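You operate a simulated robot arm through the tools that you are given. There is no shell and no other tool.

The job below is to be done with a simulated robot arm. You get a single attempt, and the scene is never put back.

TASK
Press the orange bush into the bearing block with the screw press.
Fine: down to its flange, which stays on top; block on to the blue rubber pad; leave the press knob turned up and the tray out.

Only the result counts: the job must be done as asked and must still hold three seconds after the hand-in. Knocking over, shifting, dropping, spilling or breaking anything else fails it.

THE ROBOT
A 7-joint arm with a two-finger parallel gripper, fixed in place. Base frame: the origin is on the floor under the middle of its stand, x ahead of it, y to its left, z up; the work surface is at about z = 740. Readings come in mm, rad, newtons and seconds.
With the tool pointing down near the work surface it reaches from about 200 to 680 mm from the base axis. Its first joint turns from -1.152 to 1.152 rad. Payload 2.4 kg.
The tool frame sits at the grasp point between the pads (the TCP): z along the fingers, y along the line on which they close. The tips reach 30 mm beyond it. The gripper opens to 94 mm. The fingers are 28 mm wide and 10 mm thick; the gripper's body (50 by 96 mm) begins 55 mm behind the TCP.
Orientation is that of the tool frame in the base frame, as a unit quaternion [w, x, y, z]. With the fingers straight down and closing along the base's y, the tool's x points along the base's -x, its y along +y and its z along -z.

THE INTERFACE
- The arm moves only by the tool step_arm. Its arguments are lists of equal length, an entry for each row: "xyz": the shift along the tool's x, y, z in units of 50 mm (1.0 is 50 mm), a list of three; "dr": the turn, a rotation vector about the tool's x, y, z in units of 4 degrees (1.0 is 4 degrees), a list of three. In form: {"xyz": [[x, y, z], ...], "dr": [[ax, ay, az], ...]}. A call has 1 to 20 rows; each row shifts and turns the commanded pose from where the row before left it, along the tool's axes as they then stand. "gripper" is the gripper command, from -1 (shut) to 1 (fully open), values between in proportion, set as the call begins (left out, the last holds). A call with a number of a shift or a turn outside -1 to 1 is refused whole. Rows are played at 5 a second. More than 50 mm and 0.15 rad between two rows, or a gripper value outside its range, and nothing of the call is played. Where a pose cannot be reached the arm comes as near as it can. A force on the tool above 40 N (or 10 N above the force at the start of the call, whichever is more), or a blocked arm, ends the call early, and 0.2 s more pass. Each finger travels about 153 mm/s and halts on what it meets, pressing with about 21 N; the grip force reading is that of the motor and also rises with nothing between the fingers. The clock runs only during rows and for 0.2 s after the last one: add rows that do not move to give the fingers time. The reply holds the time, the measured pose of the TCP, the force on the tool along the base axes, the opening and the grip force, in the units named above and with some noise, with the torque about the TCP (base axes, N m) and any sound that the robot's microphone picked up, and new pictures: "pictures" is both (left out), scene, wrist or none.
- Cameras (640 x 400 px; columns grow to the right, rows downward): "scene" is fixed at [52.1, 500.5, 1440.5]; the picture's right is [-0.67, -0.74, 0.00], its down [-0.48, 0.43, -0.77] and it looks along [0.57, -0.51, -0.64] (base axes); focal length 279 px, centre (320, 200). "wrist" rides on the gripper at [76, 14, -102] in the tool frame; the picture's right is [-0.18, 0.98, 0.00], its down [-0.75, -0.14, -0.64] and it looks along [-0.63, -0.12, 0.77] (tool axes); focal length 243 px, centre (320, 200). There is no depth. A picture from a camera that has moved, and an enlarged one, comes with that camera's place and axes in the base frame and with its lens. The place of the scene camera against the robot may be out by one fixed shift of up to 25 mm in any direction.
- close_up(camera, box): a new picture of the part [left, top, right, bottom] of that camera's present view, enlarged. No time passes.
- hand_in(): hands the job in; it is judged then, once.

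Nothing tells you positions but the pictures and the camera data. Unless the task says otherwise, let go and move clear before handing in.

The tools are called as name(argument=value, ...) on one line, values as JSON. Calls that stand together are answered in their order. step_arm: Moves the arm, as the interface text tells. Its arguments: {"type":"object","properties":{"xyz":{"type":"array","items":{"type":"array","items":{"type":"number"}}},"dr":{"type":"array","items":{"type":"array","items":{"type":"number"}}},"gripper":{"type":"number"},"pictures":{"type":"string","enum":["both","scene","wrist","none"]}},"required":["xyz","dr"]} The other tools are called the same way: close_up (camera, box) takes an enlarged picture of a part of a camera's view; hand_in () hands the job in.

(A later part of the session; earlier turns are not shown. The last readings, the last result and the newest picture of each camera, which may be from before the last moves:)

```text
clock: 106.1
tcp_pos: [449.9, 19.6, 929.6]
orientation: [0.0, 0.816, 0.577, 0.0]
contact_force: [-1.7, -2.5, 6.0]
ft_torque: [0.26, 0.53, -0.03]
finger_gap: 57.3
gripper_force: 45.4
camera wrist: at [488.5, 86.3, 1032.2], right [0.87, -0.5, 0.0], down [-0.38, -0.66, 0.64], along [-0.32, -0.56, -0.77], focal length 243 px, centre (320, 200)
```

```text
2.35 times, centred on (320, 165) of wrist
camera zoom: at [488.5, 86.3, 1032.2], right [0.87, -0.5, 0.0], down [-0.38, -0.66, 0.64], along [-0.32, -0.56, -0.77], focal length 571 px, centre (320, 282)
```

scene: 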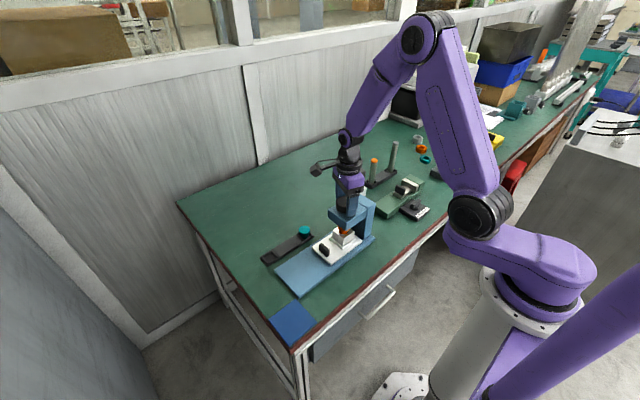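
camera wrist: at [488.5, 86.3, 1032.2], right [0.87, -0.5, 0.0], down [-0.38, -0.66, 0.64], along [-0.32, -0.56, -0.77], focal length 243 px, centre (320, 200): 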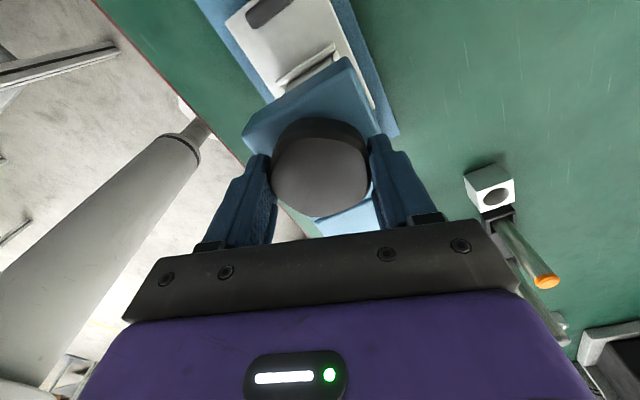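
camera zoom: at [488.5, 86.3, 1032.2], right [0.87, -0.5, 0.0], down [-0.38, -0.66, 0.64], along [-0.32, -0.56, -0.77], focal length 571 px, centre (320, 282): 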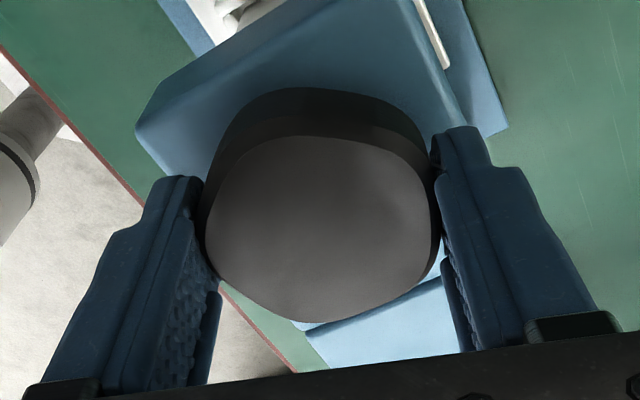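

The knob turned with the gripper, with a slight upward push on the tool. I'll turn another 20° to see the trend.

step_arm(xyz=[[0, 0, 0], [0, 0, 0], [0, 0, 0], [0, 0, 0], [0, 0, 0], [0, 0, 0]], dr=[[0, 0, 1], [0, 0, 1], [0, 0, 1], [0, 0, 1], [0, 0, 1], [0, 0, 0]], gripper=-1)

close_up(camera="scene", box=[320, 180, 380, 240])

```text
clock: 107.5
tcp_pos: [448.9, 20.2, 928.7]
orientation: [-0.001, 0.905, 0.426, -0.001]
contact_force: [-1.8, 3.9, -2.5]
ft_torque: [0.14, -0.64, 0.02]
finger_gap: 57.1
gripper_force: 44.9
camera wrist: at [509.1, 68.9, 1032.2], right [0.64, -0.77, 0.0], down [-0.59, -0.49, 0.64], along [-0.49, -0.41, -0.77], focal length 243 px, centre (320, 200)
```

scene: 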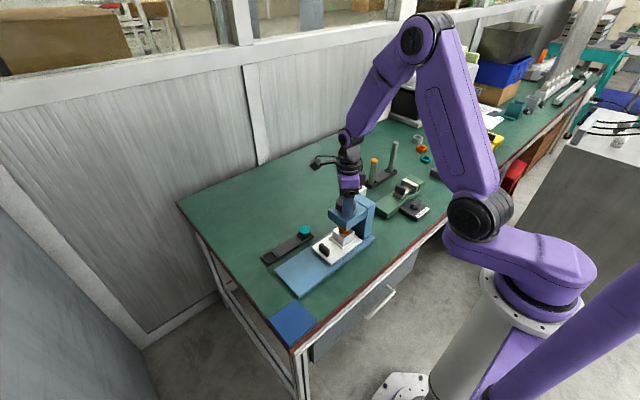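
wrist: 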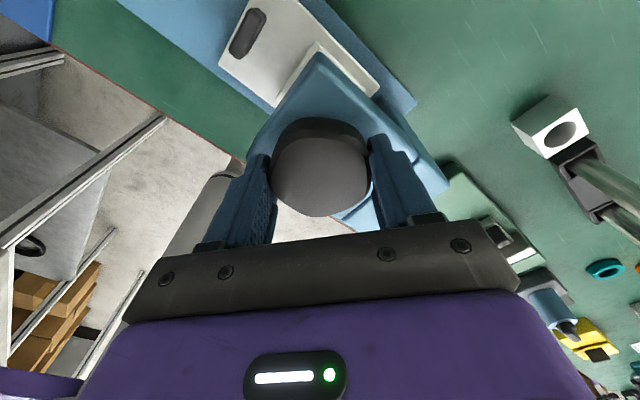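

```text
6.67 times, centred on (350, 210) of scene
camera zoom: at [52.1, 500.7, 1440.5], right [-0.67, -0.75, 0.0], down [-0.48, 0.43, -0.77], along [0.57, -0.51, -0.64], focal length 1859 px, centre (120, 133)
```

zoom: 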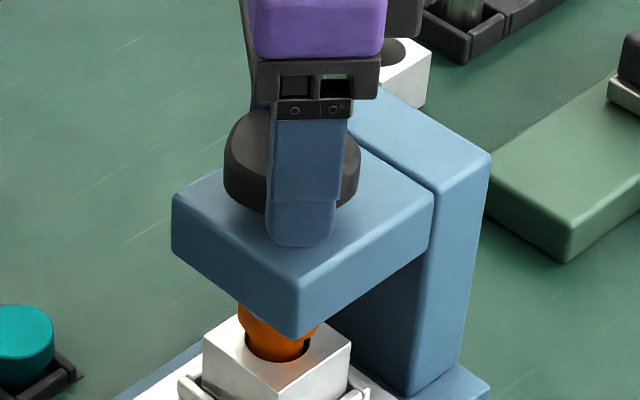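

The knob turns freely, with no vertical load. I'll keep turning and see how far the wrist can go.

step_arm(xyz=[[0, 0, 0], [0, 0, 0], [0, 0, 0], [0, 0, 0], [0, 0, 0], [0, 0, 0], [0, 0, 0], [0, 0, 0], [0, 0, 0], [0, 0, 0]], dr=[[0, 0, 1], [0, 0, 1], [0, 0, 1], [0, 0, 1], [0, 0, 1], [0, 0, 1], [0, 0, 1], [0, 0, 1], [0, 0, 1], [0, 0, 0]], gripper=-1)

close_up(camera="scene", box=[320, 180, 380, 240])

```text
clock: 109.7
tcp_pos: [450.0, 19.8, 928.8]
orientation: [-0.001, 0.992, 0.126, 0.0]
contact_force: [-1.5, 12.3, -1.4]
ft_torque: [0.32, 0.46, 0.05]
finger_gap: 57.3
gripper_force: 45.2
camera wrist: at [527.0, 24.6, 1032.0], right [0.07, -1.0, 0.0], down [-0.76, -0.05, 0.64], along [-0.64, -0.04, -0.77], focal length 243 px, centre (320, 200)
```

scene: 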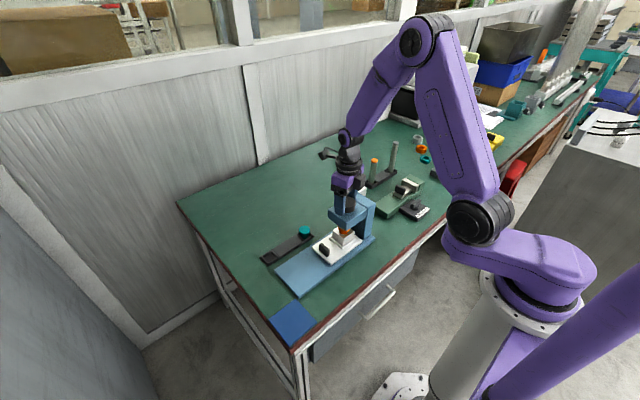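
wrist: 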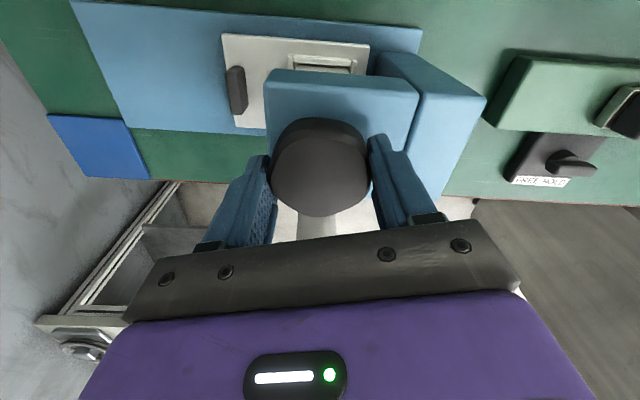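

```text
6.67 times, centred on (350, 210) of scene
camera zoom: at [52.1, 500.8, 1440.4], right [-0.67, -0.75, 0.0], down [-0.48, 0.43, -0.77], along [0.57, -0.51, -0.64], focal length 1859 px, centre (120, 133)
```

zoom: 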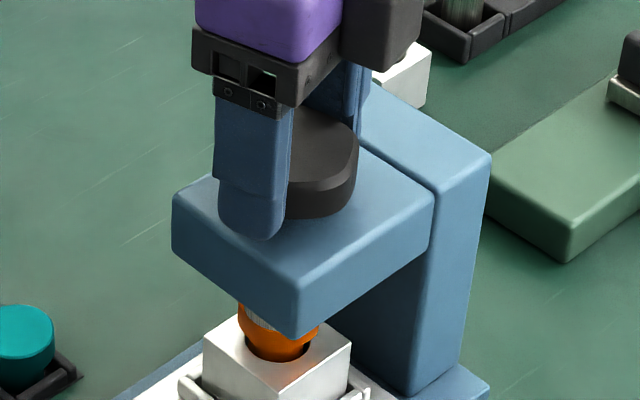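

The ram has come down and is now visible at the bush top, so clockwise lowers it while the knob stays at its height. I'll continue clockwise.

step_arm(xyz=[[0, -0.008, 0], [0, 0, 0], [0, 0, 0], [0, 0, 0], [0, 0, 0], [0, 0, 0], [0, 0, 0]], dr=[[0, 0, 1], [0, 0, 1], [0, 0, 1], [0, 0, 1], [0, 0, 1], [0, 0, 1], [0, 0, 0]], gripper=-1)

close_up(camera="scene", box=[325, 205, 365, 245])

```text
clock: 111.3
tcp_pos: [450.4, 19.9, 929.1]
orientation: [-0.001, 0.999, -0.046, 0.0]
contact_force: [-6.4, 0.1, 7.6]
ft_torque: [-0.81, 1.12, 0.05]
finger_gap: 57.5
gripper_force: 44.6
out of reach, approached as far as the arm can: row 6
camera wrist: at [524.2, -2.0, 1031.9], right [-0.28, -0.96, 0.0], down [-0.74, 0.21, 0.64], along [-0.62, 0.18, -0.77], focal length 243 px, centre (320, 200)
```

scene: 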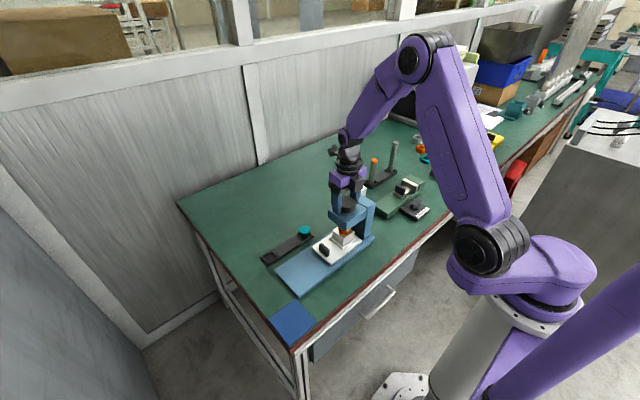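
wrist: 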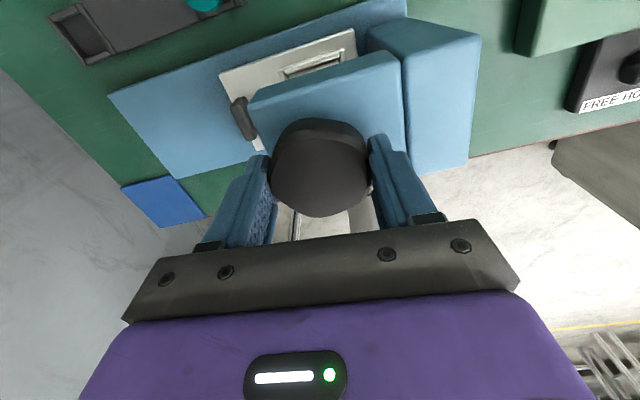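

```text
10.00 times, centred on (345, 225) of scene
camera zoom: at [51.9, 500.6, 1440.5], right [-0.67, -0.75, 0.0], down [-0.48, 0.43, -0.77], along [0.57, -0.51, -0.64], focal length 2788 px, centre (70, -50)
```

zoom: 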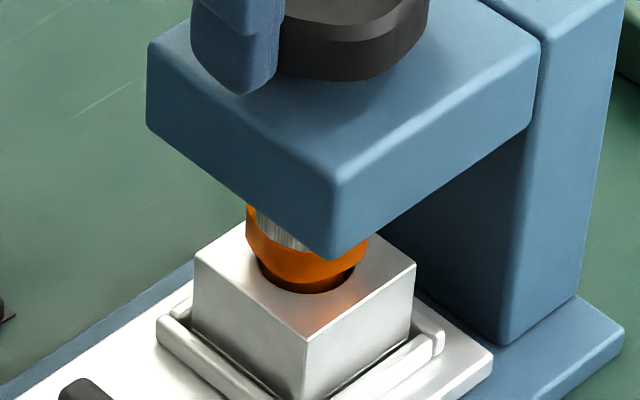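

The wrist reached its turning limit after about 96° of knob travel. I'll open the fingers, rise clear, and see how far the bush has gone in.

step_arm(xyz=[[0, 0, 0], [0, 0, 0], [0, 0, -0.4], [0, 0, -0.6], [0, 0, 0]], dr=[[0, 0, 0], [0, 0, 0], [0, 0, 0], [0, 0, 0], [0, 0, 0]], gripper=0.6)

close_up(camera="scene", box=[325, 205, 365, 245])

close_up(camera="scene", box=[320, 180, 380, 240])

```text
clock: 112.5
tcp_pos: [448.8, 19.4, 980.5]
orientation: [0.0, 0.999, -0.047, 0.0]
contact_force: [0.2, -1.1, 0.6]
ft_torque: [0.0, 0.05, -0.01]
finger_gap: 75.0
gripper_force: 0.0
camera wrist: at [523.4, -2.7, 1083.4], right [-0.28, -0.96, 0.0], down [-0.74, 0.21, 0.64], along [-0.62, 0.18, -0.77], focal length 243 px, centre (320, 200)
```

scene: 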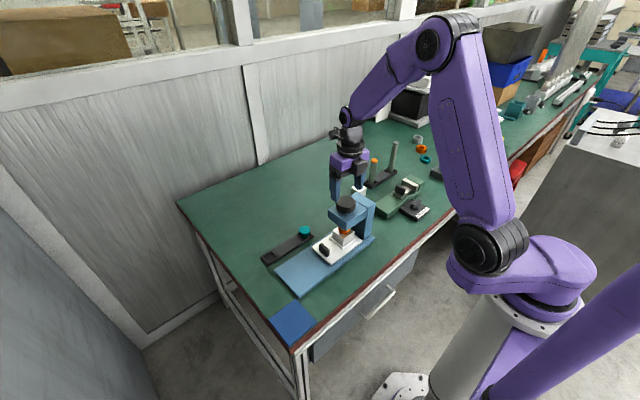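
wrist: 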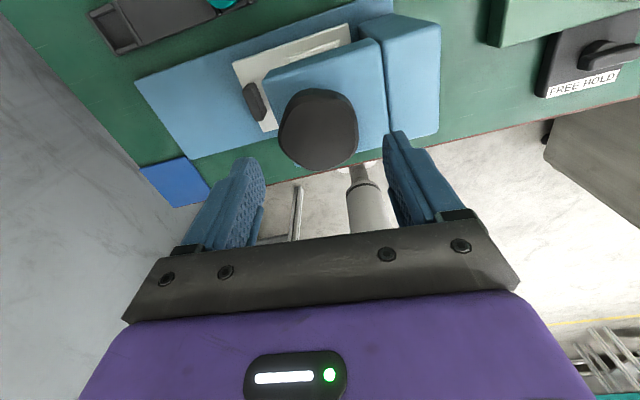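

```text
10.00 times, centred on (345, 225) of scene
camera zoom: at [52.1, 500.5, 1440.5], right [-0.67, -0.74, 0.0], down [-0.48, 0.43, -0.77], along [0.57, -0.51, -0.64], focal length 2788 px, centre (70, -50)
```

zoom: 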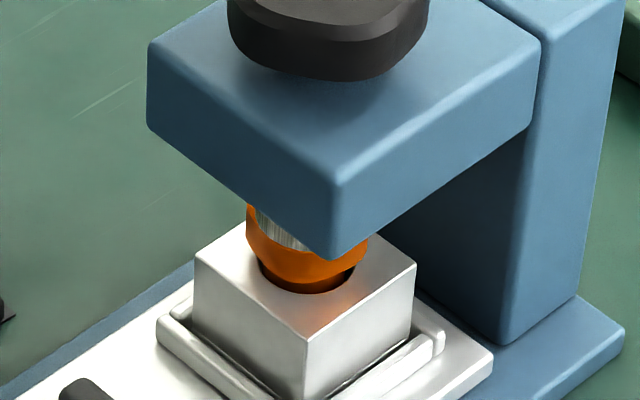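

```text
6.67 times, centred on (350, 210) of scene
camera zoom: at [52.1, 500.5, 1440.5], right [-0.67, -0.74, 0.0], down [-0.48, 0.43, -0.77], along [0.57, -0.51, -0.64], focal length 1859 px, centre (120, 133)
```

zoom: 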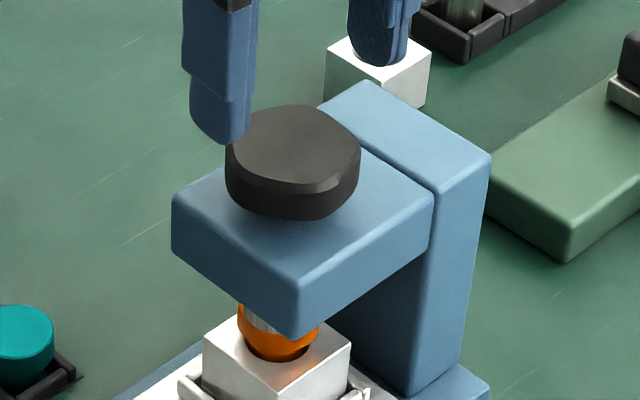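

The ram now rests on the bush top, with about 7 mm left before the flange meets the block. I'll turn the wrist back in free air for another stroke.

step_arm(xyz=[[0, 0, 0], [0, 0, 0], [0, 0, 0], [0, 0, 0], [0, 0, 0], [0, 0, 0], [0, 0, 0], [0, 0, 0], [0, 0, 0], [0, 0, 0], [0, 0, 0], [0, 0, 0], [0, 0, 0], [0, 0, 0], [0, 0, 0], [0, 0, 0], [0, 0, 0], [0, 0, 0], [0, 0, 0], [0, 0, 0]], dr=[[0, 0, -1], [0, 0, -1], [0, 0, -1], [0, 0, -1], [0, 0, -1], [0, 0, -1], [0, 0, -1], [0, 0, -1], [0, 0, -1], [0, 0, -1], [0, 0, -1], [0, 0, -1], [0, 0, -1], [0, 0, -1], [0, 0, -1], [0, 0, -1], [0, 0, -1], [0, 0, -1], [0, 0, -1], [0, 0, -1]], gripper=0.6, pictures="none")

step_arm(xyz=[[0, 0, 0], [0, 0, 0], [0, 0, 0], [0, 0, 0], [0, 0, 0], [0, 0, 0], [0, 0, 0], [0, 0, 0], [0, 0, 0], [0, 0, 0], [0, 0, 0], [0, 0, 0], [0, 0, 0], [0, 0, 0], [0, 0, 0], [0, 0, 0], [0, 0, 0], [0, 0, 0], [0, 0, 0], [0, 0, 0]], dr=[[0, 0, -1], [0, 0, -1], [0, 0, -1], [0, 0, -1], [0, 0, -1], [0, 0, -1], [0, 0, -1], [0, 0, -1], [0, 0, -1], [0, 0, -1], [0, 0, -1], [0, 0, -1], [0, 0, -1], [0, 0, -1], [0, 0, -1], [0, 0, -1], [0, 0, -1], [0, 0, -1], [0, 0, -1], [0, 0, 0]], gripper=0.6)

close_up(camera="wrist", box=[200, 60, 440, 250])

```text
clock: 116.7
tcp_pos: [449.5, 20.0, 980.5]
orientation: [0.0, 0.795, 0.607, 0.0]
contact_force: [0.1, 0.0, -0.4]
ft_torque: [0.0, -0.01, 0.02]
finger_gap: 75.3
gripper_force: 0.2
```

```text
clock: 120.9
tcp_pos: [449.3, 21.2, 980.1]
orientation: [0.0, 0.254, 0.967, 0.0]
contact_force: [0.2, -0.6, -0.8]
ft_torque: [0.0, -0.02, 0.0]
finger_gap: 75.1
gripper_force: 0.1
camera wrist: at [389.8, 69.2, 1082.3], right [0.64, 0.77, 0.0], down [0.59, -0.49, 0.64], along [0.49, -0.41, -0.77], focal length 243 px, centre (320, 200)
```

scene: 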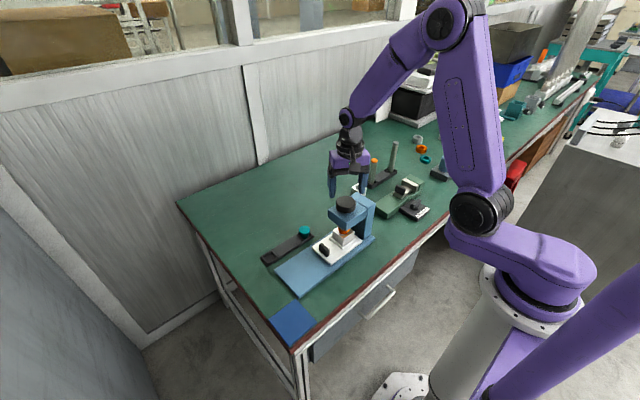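
wrist: 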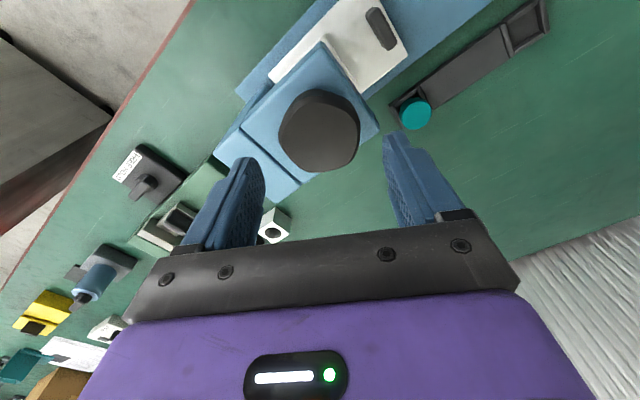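

```text
2.11 times, centred on (320, 155) of wrist
camera zoom: at [389.8, 69.2, 1082.3], right [0.64, 0.77, 0.0], down [0.59, -0.49, 0.64], along [0.49, -0.41, -0.77], focal length 511 px, centre (320, 295)
```

zoom: 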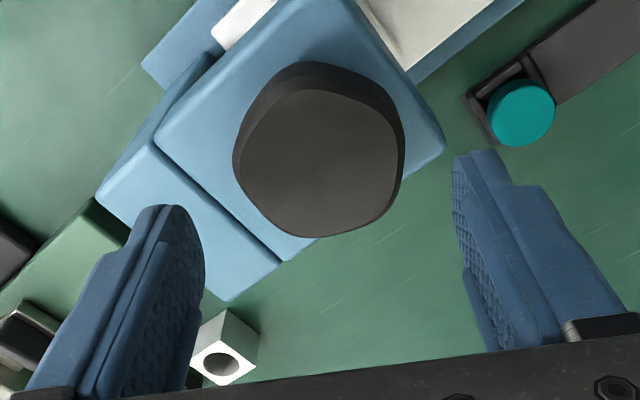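

The wrist is back at about −29° and centred over the knob. I'll lower and grip it again.

step_arm(xyz=[[0, 0, 0.4], [0, 0, 0.4], [0, 0, 0.22], [0, 0, 0], [0, 0, 0]], dr=[[0, 0, 0], [0, 0, 0], [0, 0, 0], [0, 0, 0], [0, 0, 0]], gripper=0.6, pictures="none")

step_arm(xyz=[[0, 0, 0], [0, 0, 0], [0, 0, 0]], dr=[[0, 0, 0], [0, 0, 0], [0, 0, 0]], gripper=-1)

close_up(camera="wrist", box=[200, 80, 440, 250])

close_up(camera="scene", box=[320, 180, 380, 240])

```text
clock: 122.1
tcp_pos: [449.7, 20.9, 930.0]
orientation: [-0.001, 0.254, 0.967, 0.0]
contact_force: [-0.2, 0.0, 0.2]
ft_torque: [0.03, 0.03, -0.02]
finger_gap: 75.0
gripper_force: 0.1
```

```text
clock: 122.9
tcp_pos: [449.4, 19.4, 929.7]
orientation: [-0.001, 0.253, 0.967, 0.0]
contact_force: [-1.8, -3.6, -0.3]
ft_torque: [-0.34, 0.04, 0.01]
finger_gap: 56.9
gripper_force: 45.2
camera wrist: at [389.8, 69.6, 1032.0], right [0.64, 0.77, 0.0], down [0.59, -0.49, 0.64], along [0.49, -0.41, -0.77], focal length 243 px, centre (320, 200)
```

scene: 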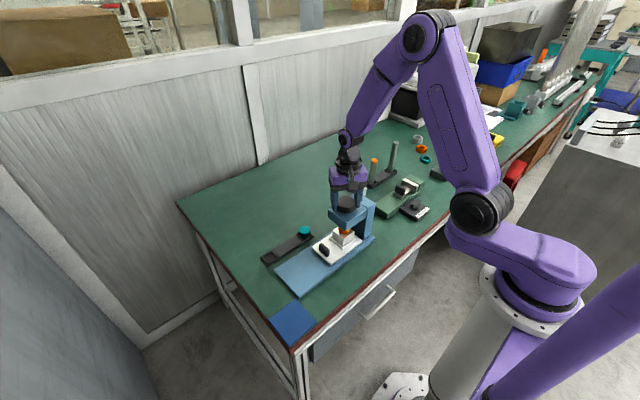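
wrist: 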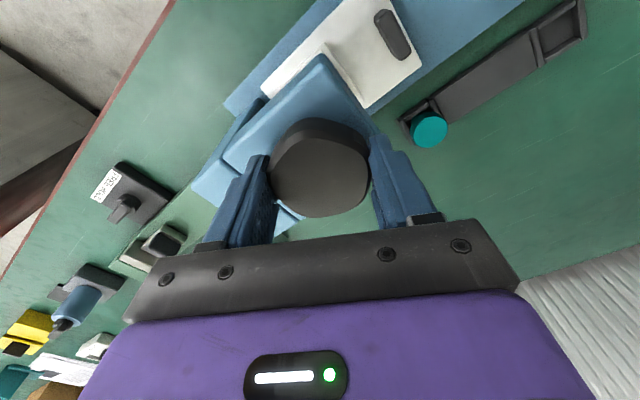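

```text
2.35 times, centred on (320, 165) of wrist
camera zoom: at [389.8, 69.6, 1032.0], right [0.64, 0.77, 0.0], down [0.59, -0.49, 0.64], along [0.49, -0.41, -0.77], focal length 571 px, centre (320, 282)
```

zoom: 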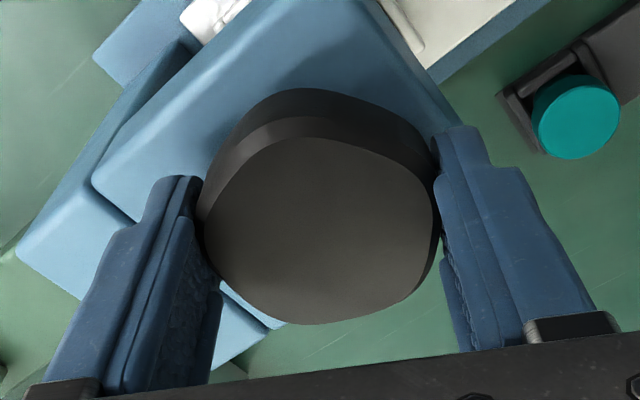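

```text
6.67 times, centred on (350, 210) of scene
camera zoom: at [52.1, 500.4, 1440.6], right [-0.67, -0.74, 0.0], down [-0.48, 0.43, -0.77], along [0.57, -0.51, -0.64], focal length 1859 px, centre (120, 133)
```

zoom: 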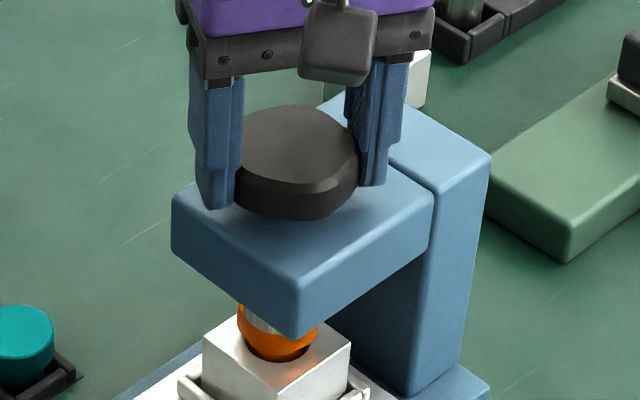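

The knob is gripped at 56.9 mm. I'll turn clockwise in chunks, checking the torque and the bush.

step_arm(xyz=[[0, 0, 0], [0, 0, 0], [0, 0, 0], [0, 0, 0], [0, 0, 0], [0, 0, 0], [0, 0, 0], [0, 0, 0], [0, 0, 0]], dr=[[0, 0, 1], [0, 0, 1], [0, 0, 1], [0, 0, 1], [0, 0, 1], [0, 0, 1], [0, 0, 1], [0, 0, 1], [0, 0, 0]], gripper=-1)

close_up(camera="scene", box=[325, 205, 365, 245])

close_up(camera="wrist", box=[200, 80, 440, 250])

```text
clock: 124.3
tcp_pos: [450.5, 20.8, 929.7]
orientation: [0.0, 0.446, 0.895, 0.0]
contact_force: [-5.5, 0.7, 5.1]
ft_torque: [-0.12, -0.6, 0.06]
finger_gap: 57.0
gripper_force: 44.6
stopped in row 7: the force on the tool passed its limit at 41 N (the readings are from after the stop); the commanded pose is now the measured one
camera wrist: at [414.8, 89.3, 1032.0], right [0.9, 0.44, 0.0], down [0.34, -0.69, 0.64], along [0.28, -0.57, -0.77], focal length 243 px, centre (320, 200)
```

scene: 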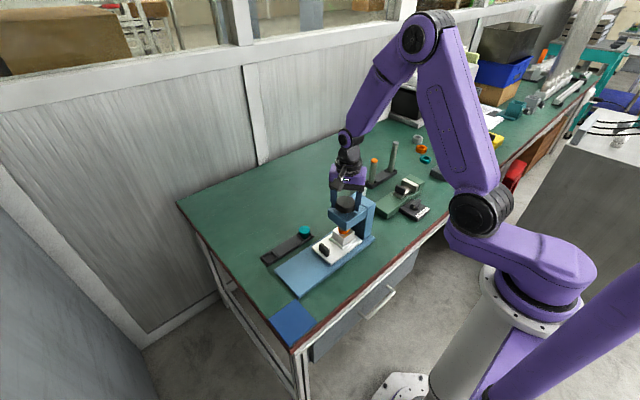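
wrist: 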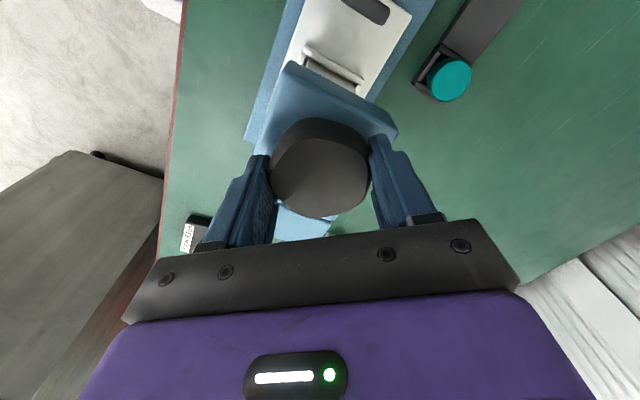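

```text
10.00 times, centred on (345, 225) of scene
camera zoom: at [51.9, 500.6, 1440.5], right [-0.67, -0.74, 0.0], down [-0.48, 0.43, -0.77], along [0.57, -0.51, -0.64], focal length 2788 px, centre (70, -50)
```

zoom: 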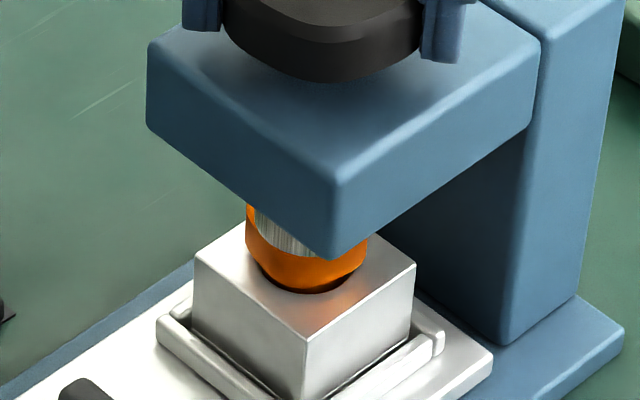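

```text
2.35 times, centred on (320, 165) of wrist
camera zoom: at [414.8, 89.3, 1032.0], right [0.9, 0.44, 0.0], down [0.34, -0.69, 0.64], along [0.28, -0.57, -0.77], focal length 571 px, centre (320, 282)
```

zoom: 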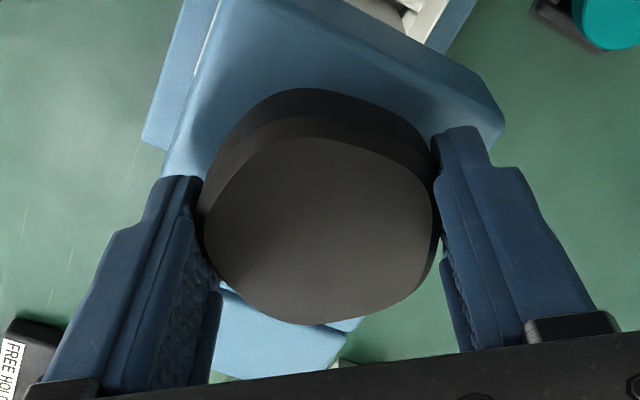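

The bush has gone further in and only a thin dark crescent of the hole is still visible. The force limit tripped briefly, so I'll continue with slower turning.

step_arm(xyz=[[0, 0, 0], [0, 0, 0], [0, 0, 0], [0, 0, 0], [0, 0, 0], [0, 0, 0], [0, 0, 0], [0, 0, 0], [0, 0, 0]], dr=[[0, 0, 0.4], [0, 0, 0.4], [0, 0, 0.4], [0, 0, 0.4], [0, 0, 0.4], [0, 0, 0.4], [0, 0, 0.4], [0, 0, 0.4], [0, 0, 0]], gripper=-1)

close_up(camera="scene", box=[325, 205, 365, 245])

close_up(camera="wrist", box=[200, 80, 440, 250])

```text
clock: 126.3
tcp_pos: [449.7, 20.3, 929.4]
orientation: [0.001, 0.544, 0.839, 0.001]
contact_force: [-7.6, 2.2, 26.9]
ft_torque: [-0.2, 0.8, 0.02]
finger_gap: 57.0
gripper_force: 45.0
camera wrist: at [431.1, 95.3, 1032.0], right [0.97, 0.23, 0.0], down [0.18, -0.75, 0.64], along [0.15, -0.62, -0.77], focal length 243 px, centre (320, 200)
```

scene: 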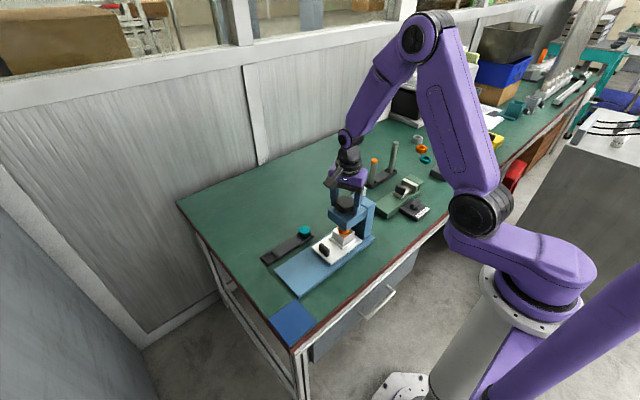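
wrist: 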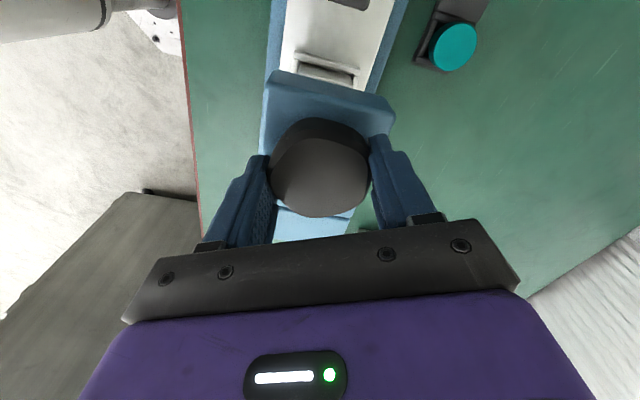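

```text
10.00 times, centred on (345, 225) of scene
camera zoom: at [51.5, 500.6, 1440.5], right [-0.67, -0.74, 0.0], down [-0.47, 0.43, -0.77], along [0.57, -0.51, -0.64], focal length 2788 px, centre (70, -50)
```

zoom: 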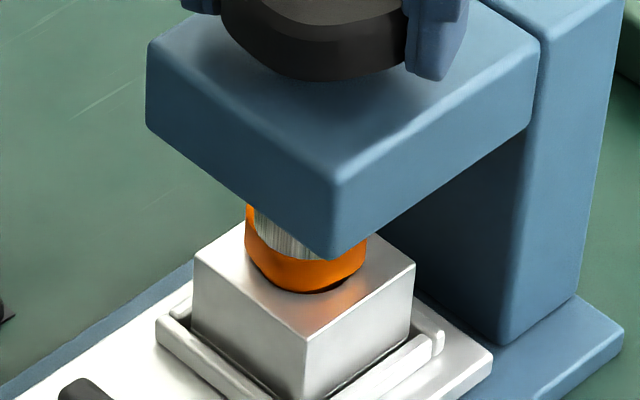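

```text
2.35 times, centred on (320, 165) of wrist
camera zoom: at [431.1, 95.3, 1032.0], right [0.97, 0.23, 0.0], down [0.18, -0.75, 0.64], along [0.15, -0.62, -0.77], focal length 571 px, centre (320, 282)
```

zoom: 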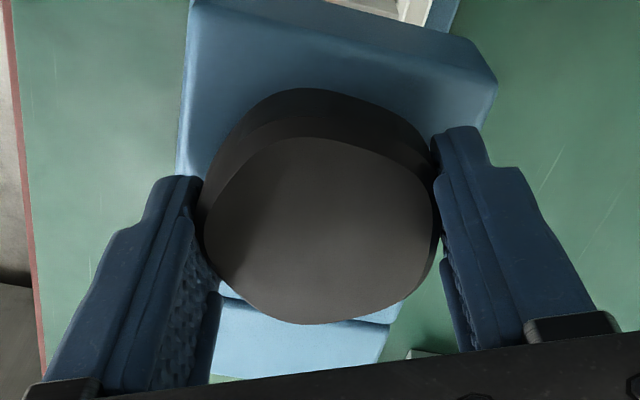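

The crescent is almost gone. I'll relax the vertical load slightly and continue slowly.

step_arm(xyz=[[0, 0, -0.01], [0, 0, 0], [0, 0, 0], [0, 0, 0], [0, 0, 0], [0, 0, 0], [0, 0, 0], [0, 0, 0], [0, 0, 0]], dr=[[0, 0, 0.3], [0, 0, 0.4], [0, 0, 0.4], [0, 0, 0.4], [0, 0, 0.4], [0, 0, 0.4], [0, 0, 0.4], [0, 0, 0.4], [0, 0, 0]], gripper=-1)

close_up(camera="scene", box=[325, 205, 365, 245])

close_up(camera="scene", box=[335, 220, 359, 240])

```text
clock: 128.3
tcp_pos: [449.8, 21.3, 928.9]
orientation: [0.0, 0.631, 0.775, 0.0]
contact_force: [-1.3, 0.4, 5.4]
ft_torque: [-0.25, 0.52, 0.04]
finger_gap: 57.1
gripper_force: 45.2
camera wrist: at [448.0, 97.5, 1032.0], right [1.0, 0.02, 0.0], down [0.01, -0.77, 0.64], along [0.01, -0.64, -0.77], focal length 243 px, centre (320, 200)
```

scene: 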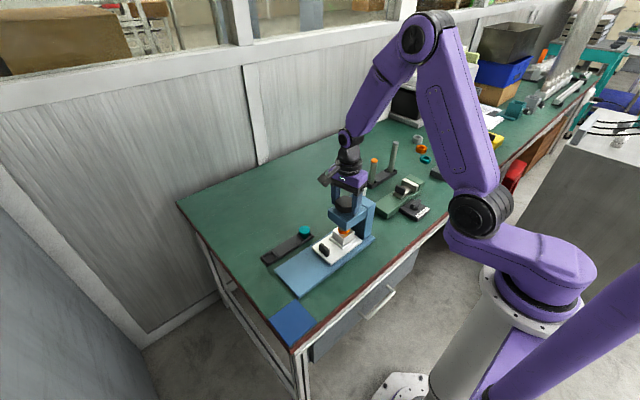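
wrist: 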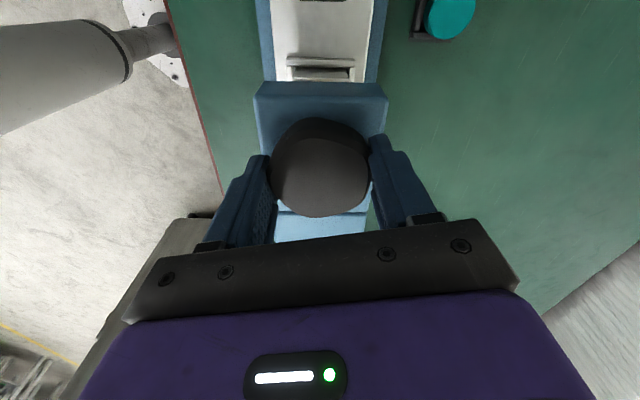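

```text
10.00 times, centred on (345, 225) of scene
camera zoom: at [52.0, 500.5, 1440.5], right [-0.67, -0.74, 0.0], down [-0.48, 0.43, -0.77], along [0.57, -0.51, -0.64], focal length 2788 px, centre (70, -50)
```

zoom: 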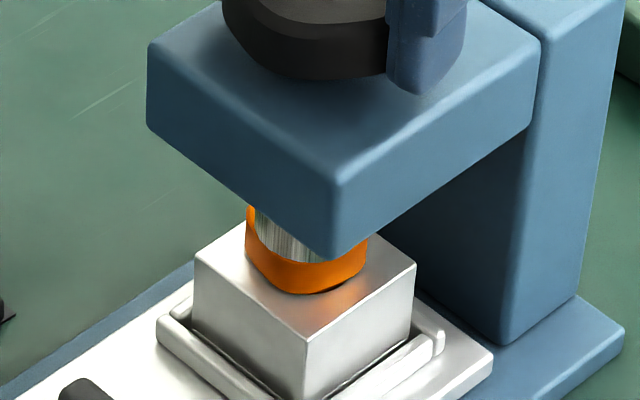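

```text
16.00 times, centred on (347, 230) of scene
camera zoom: at [52.0, 500.5, 1440.5], right [-0.67, -0.74, 0.0], down [-0.48, 0.43, -0.77], along [0.57, -0.51, -0.64], focal length 4461 px, centre (-112, -280)
```

zoom: 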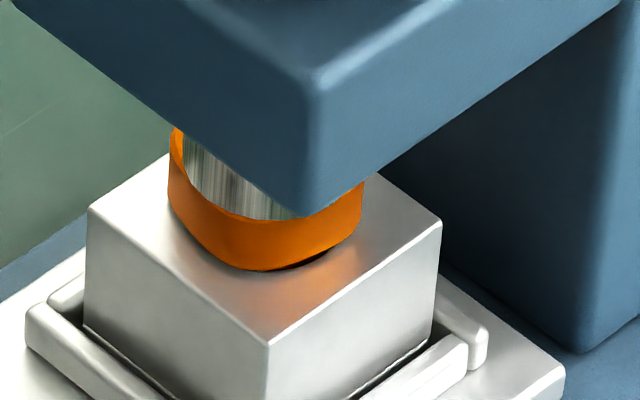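

Nearly seated, with only a thin dark slit under the flange on one side. I'll continue slowly until resistance rises.

step_arm(xyz=[[0, 0, -0.003], [0, 0, 0], [0, 0, 0], [0, 0, 0], [0, 0, 0], [0, 0, 0], [0, 0, 0], [0, 0, 0]], dr=[[0, 0, 0.3], [0, 0, 0.4], [0, 0, 0.4], [0, 0, 0.4], [0, 0, 0.4], [0, 0, 0.4], [0, 0, 0.4], [0, 0, 0]], gripper=-1)

close_up(camera="scene", box=[335, 220, 359, 240])

close_up(camera="wrist", box=[200, 80, 440, 250])

```text
clock: 130.1
tcp_pos: [450.9, 21.1, 929.7]
orientation: [0.0, 0.702, 0.712, 0.0]
contact_force: [-4.5, -4.3, 4.2]
ft_torque: [-0.22, -0.34, 0.05]
finger_gap: 56.9
gripper_force: 45.1
camera wrist: at [462.6, 96.4, 1032.0], right [0.99, -0.17, 0.0], down [-0.13, -0.76, 0.64], along [-0.11, -0.63, -0.77], focal length 243 px, centre (320, 200)
```

scene: 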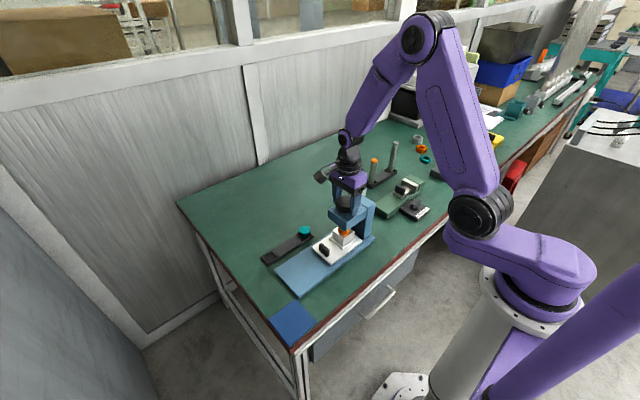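
wrist: 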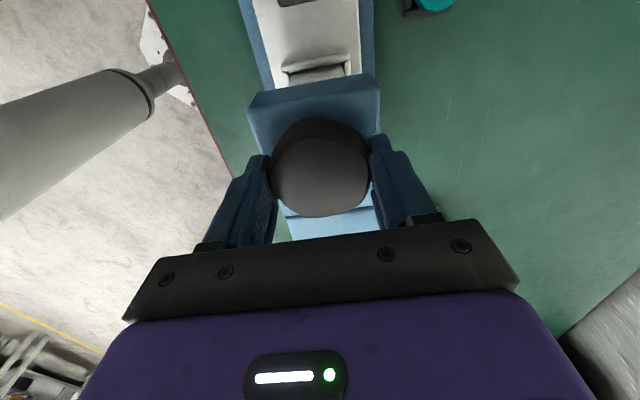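

```text
16.00 times, centred on (347, 230) of scene
camera zoom: at [52.0, 500.4, 1440.6], right [-0.67, -0.74, 0.0], down [-0.48, 0.43, -0.77], along [0.57, -0.51, -0.64], focal length 4461 px, centre (-112, -280)
```

zoom: 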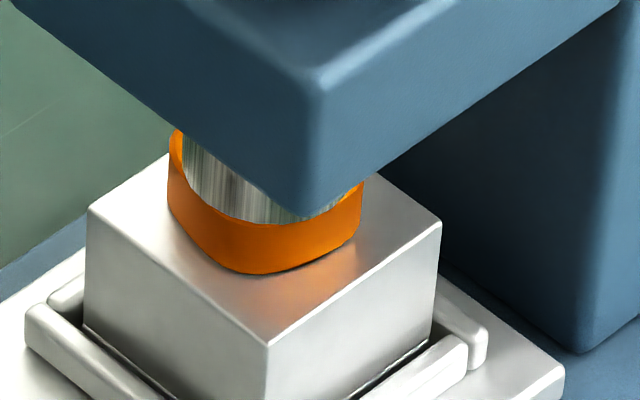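

```text
2.35 times, centred on (320, 165) of wrist
camera zoom: at [462.6, 96.4, 1032.0], right [0.99, -0.17, 0.0], down [-0.13, -0.76, 0.64], along [-0.11, -0.63, -0.77], focal length 571 px, centre (320, 282)
```

zoom: 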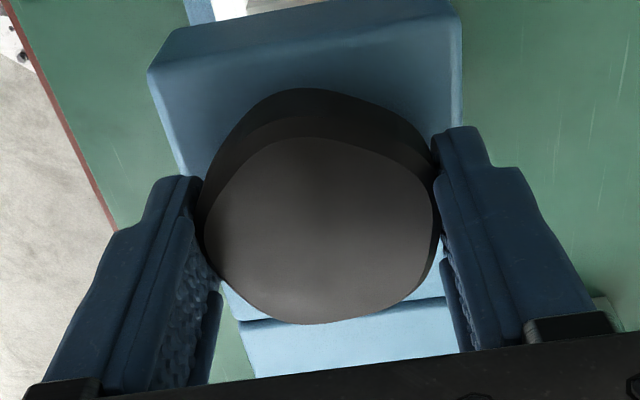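

The slit has closed and the flange looks nearly down. I'll turn a little further to be sure it seats, watching for a hard stop.

step_arm(xyz=[[0, 0, 0], [0, 0, 0], [0, 0, 0], [0, 0, 0], [0, 0, 0], [0, 0, 0], [0, 0, 0]], dr=[[0, 0, 0.3], [0, 0, 0.3], [0, 0, 0.3], [0, 0, 0.3], [0, 0, 0.3], [0, 0, 0.3], [0, 0, 0]], gripper=-1)

close_up(camera="scene", box=[335, 220, 359, 240])

close_up(camera="wrist", box=[200, 80, 440, 250])

```text
clock: 131.7
tcp_pos: [450.0, 20.2, 929.1]
orientation: [0.0, 0.745, 0.667, 0.001]
contact_force: [2.4, -6.6, -0.5]
ft_torque: [-0.21, 0.62, 0.02]
finger_gap: 56.9
gripper_force: 45.3
camera wrist: at [472.1, 94.2, 1032.0], right [0.96, -0.29, 0.0], down [-0.22, -0.73, 0.64], along [-0.19, -0.61, -0.77], focal length 243 px, centre (320, 200)
```

scene: 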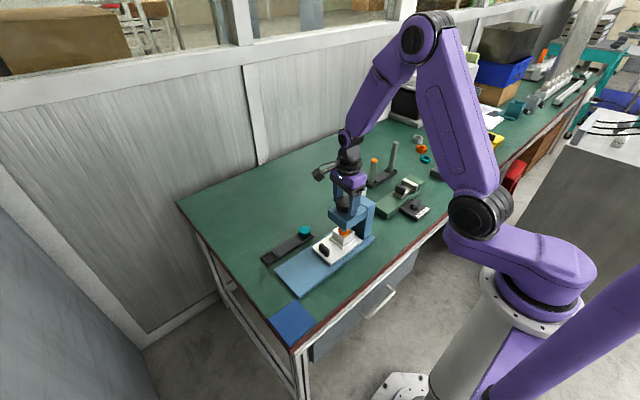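
wrist: 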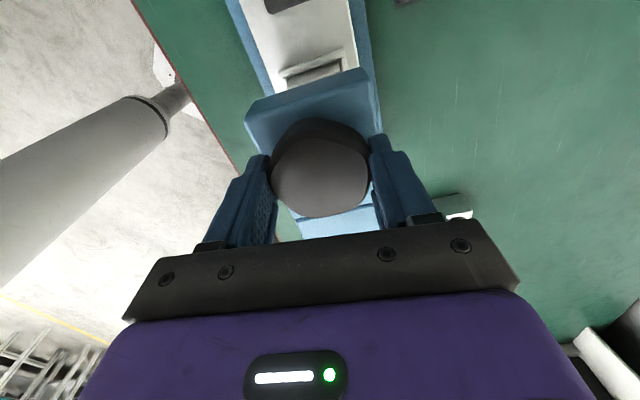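

```text
16.00 times, centred on (347, 230) of scene
camera zoom: at [52.2, 500.4, 1440.6], right [-0.67, -0.74, 0.0], down [-0.48, 0.43, -0.77], along [0.57, -0.51, -0.64], focal length 4461 px, centre (-112, -280)
```

zoom: 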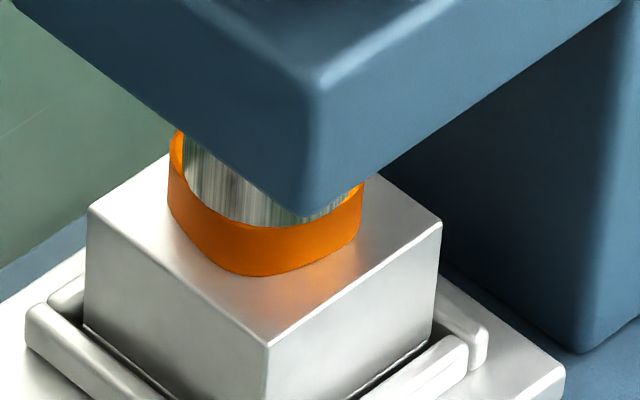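

```text
2.35 times, centred on (320, 165) of wrist
camera zoom: at [472.1, 94.2, 1032.0], right [0.96, -0.29, 0.0], down [-0.22, -0.73, 0.64], along [-0.19, -0.61, -0.77], focal length 571 px, centre (320, 282)
```

zoom: 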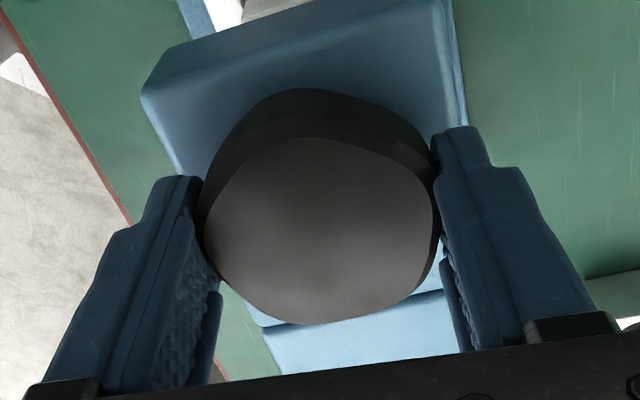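

The flange moved down another fraction. I'll keep going slowly until it stops moving.

step_arm(xyz=[[0, 0, 0], [0, 0, 0], [0, 0, 0], [0, 0, 0], [0, 0, 0], [0, 0, 0], [0, 0, 0], [0, 0, 0], [0, 0, 0]], dr=[[0, 0, 0.3], [0, 0, 0.3], [0, 0, 0.3], [0, 0, 0.3], [0, 0, 0.3], [0, 0, 0.3], [0, 0, 0.3], [0, 0, 0.3], [0, 0, 0]], gripper=-1, pictures="wrist")

close_up(camera="scene", box=[335, 220, 359, 240])

close_up(camera="wrist", box=[200, 80, 440, 250])

```text
clock: 133.7
tcp_pos: [450.3, 20.7, 929.5]
orientation: [0.0, 0.797, 0.603, 0.0]
contact_force: [6.8, -4.3, -22.7]
ft_torque: [-0.35, 0.07, 0.26]
finger_gap: 57.0
gripper_force: 44.7
camera wrist: at [484.4, 89.5, 1032.3], right [0.9, -0.45, 0.0], down [-0.34, -0.69, 0.64], along [-0.29, -0.57, -0.77], focal length 243 px, centre (320, 200)
```

wrist: 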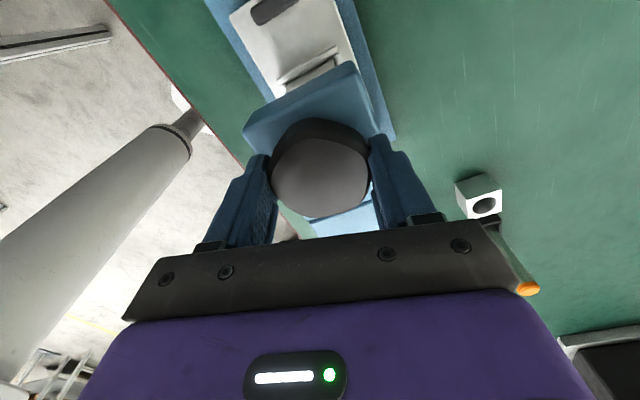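

```text
16.00 times, centred on (347, 230) of scene
camera zoom: at [52.6, 500.5, 1440.5], right [-0.67, -0.74, 0.0], down [-0.48, 0.43, -0.77], along [0.57, -0.51, -0.64], focal length 4461 px, centre (-112, -280)
```

zoom: 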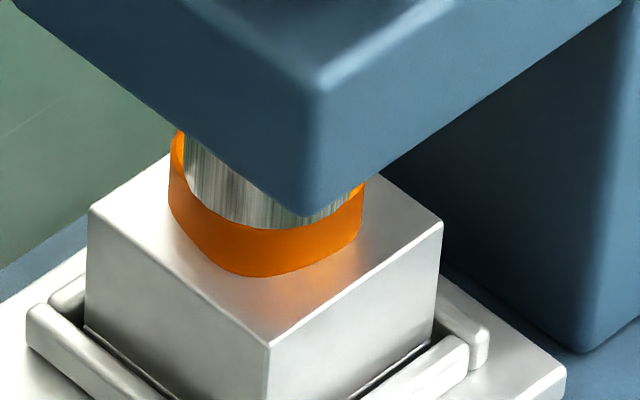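

```text
2.35 times, centred on (320, 165) of wrist
camera zoom: at [484.4, 89.5, 1032.3], right [0.9, -0.45, 0.0], down [-0.34, -0.69, 0.64], along [-0.29, -0.57, -0.77], focal length 571 px, centre (320, 282)
```

zoom: 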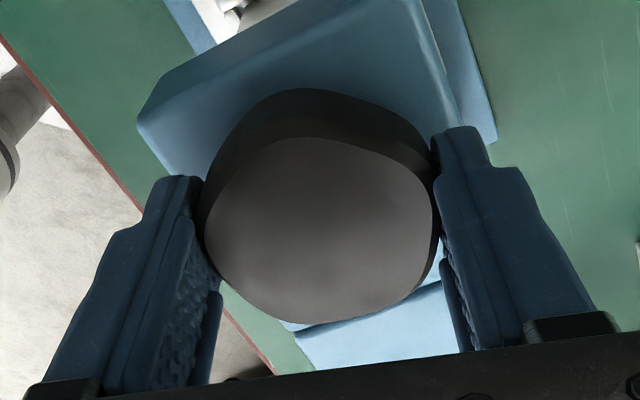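

The flange appears to be sitting on the block and the turning resistance has begun to rise. I'll turn just a few degrees more to confirm it is seated.

step_arm(xyz=[[0, 0, 0.005], [0, 0, 0], [0, 0, 0], [0, 0, 0]], dr=[[0, 0, 0.3], [0, 0, 0.3], [0, 0, 0.3], [0, 0, 0]], gripper=-1, pictures="wrist")

close_up(camera="scene", box=[335, 220, 359, 240])

close_up(camera="wrist", box=[200, 80, 440, 250])

```text
clock: 134.7
tcp_pos: [450.8, 20.6, 929.6]
orientation: [0.0, 0.816, 0.578, 0.0]
contact_force: [4.9, 0.0, -9.4]
ft_torque: [0.12, -0.03, 0.41]
finger_gap: 56.7
gripper_force: 44.5
camera wrist: at [488.6, 87.3, 1032.6], right [0.87, -0.5, 0.0], down [-0.38, -0.66, 0.64], along [-0.32, -0.56, -0.77], focal length 243 px, centre (320, 200)
```

wrist: 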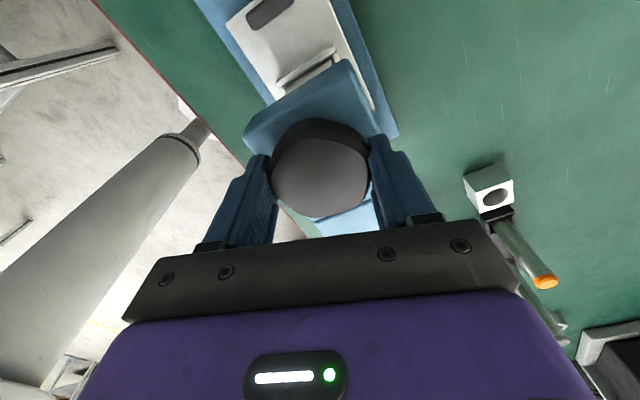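

```text
16.00 times, centred on (347, 230) of scene
camera zoom: at [52.4, 500.5, 1440.5], right [-0.67, -0.75, 0.0], down [-0.48, 0.43, -0.77], along [0.57, -0.51, -0.64], focal length 4461 px, centre (-112, -280)
```

zoom: 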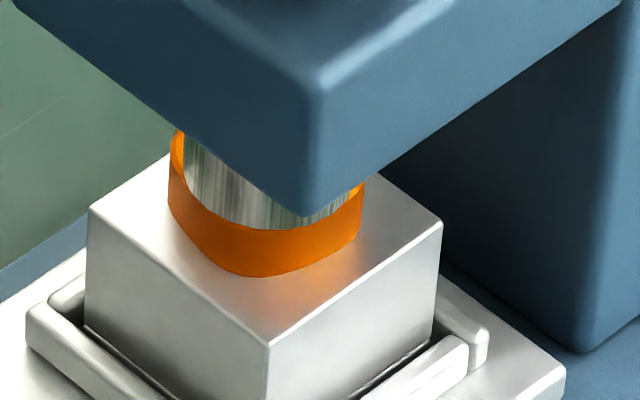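

```text
2.35 times, centred on (320, 165) of wrist
camera zoom: at [488.6, 87.3, 1032.6], right [0.87, -0.5, 0.0], down [-0.38, -0.66, 0.64], along [-0.32, -0.56, -0.77], focal length 571 px, centre (320, 282)
```

zoom: 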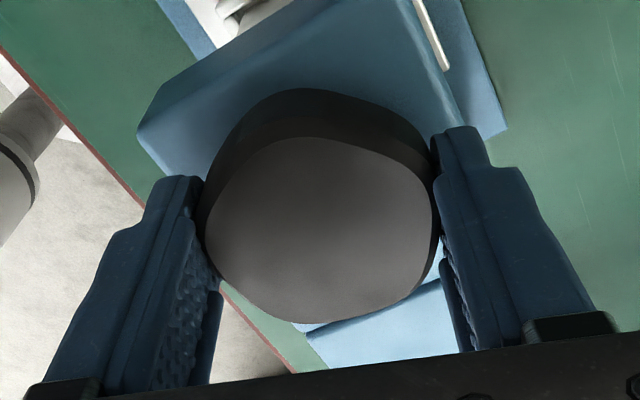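

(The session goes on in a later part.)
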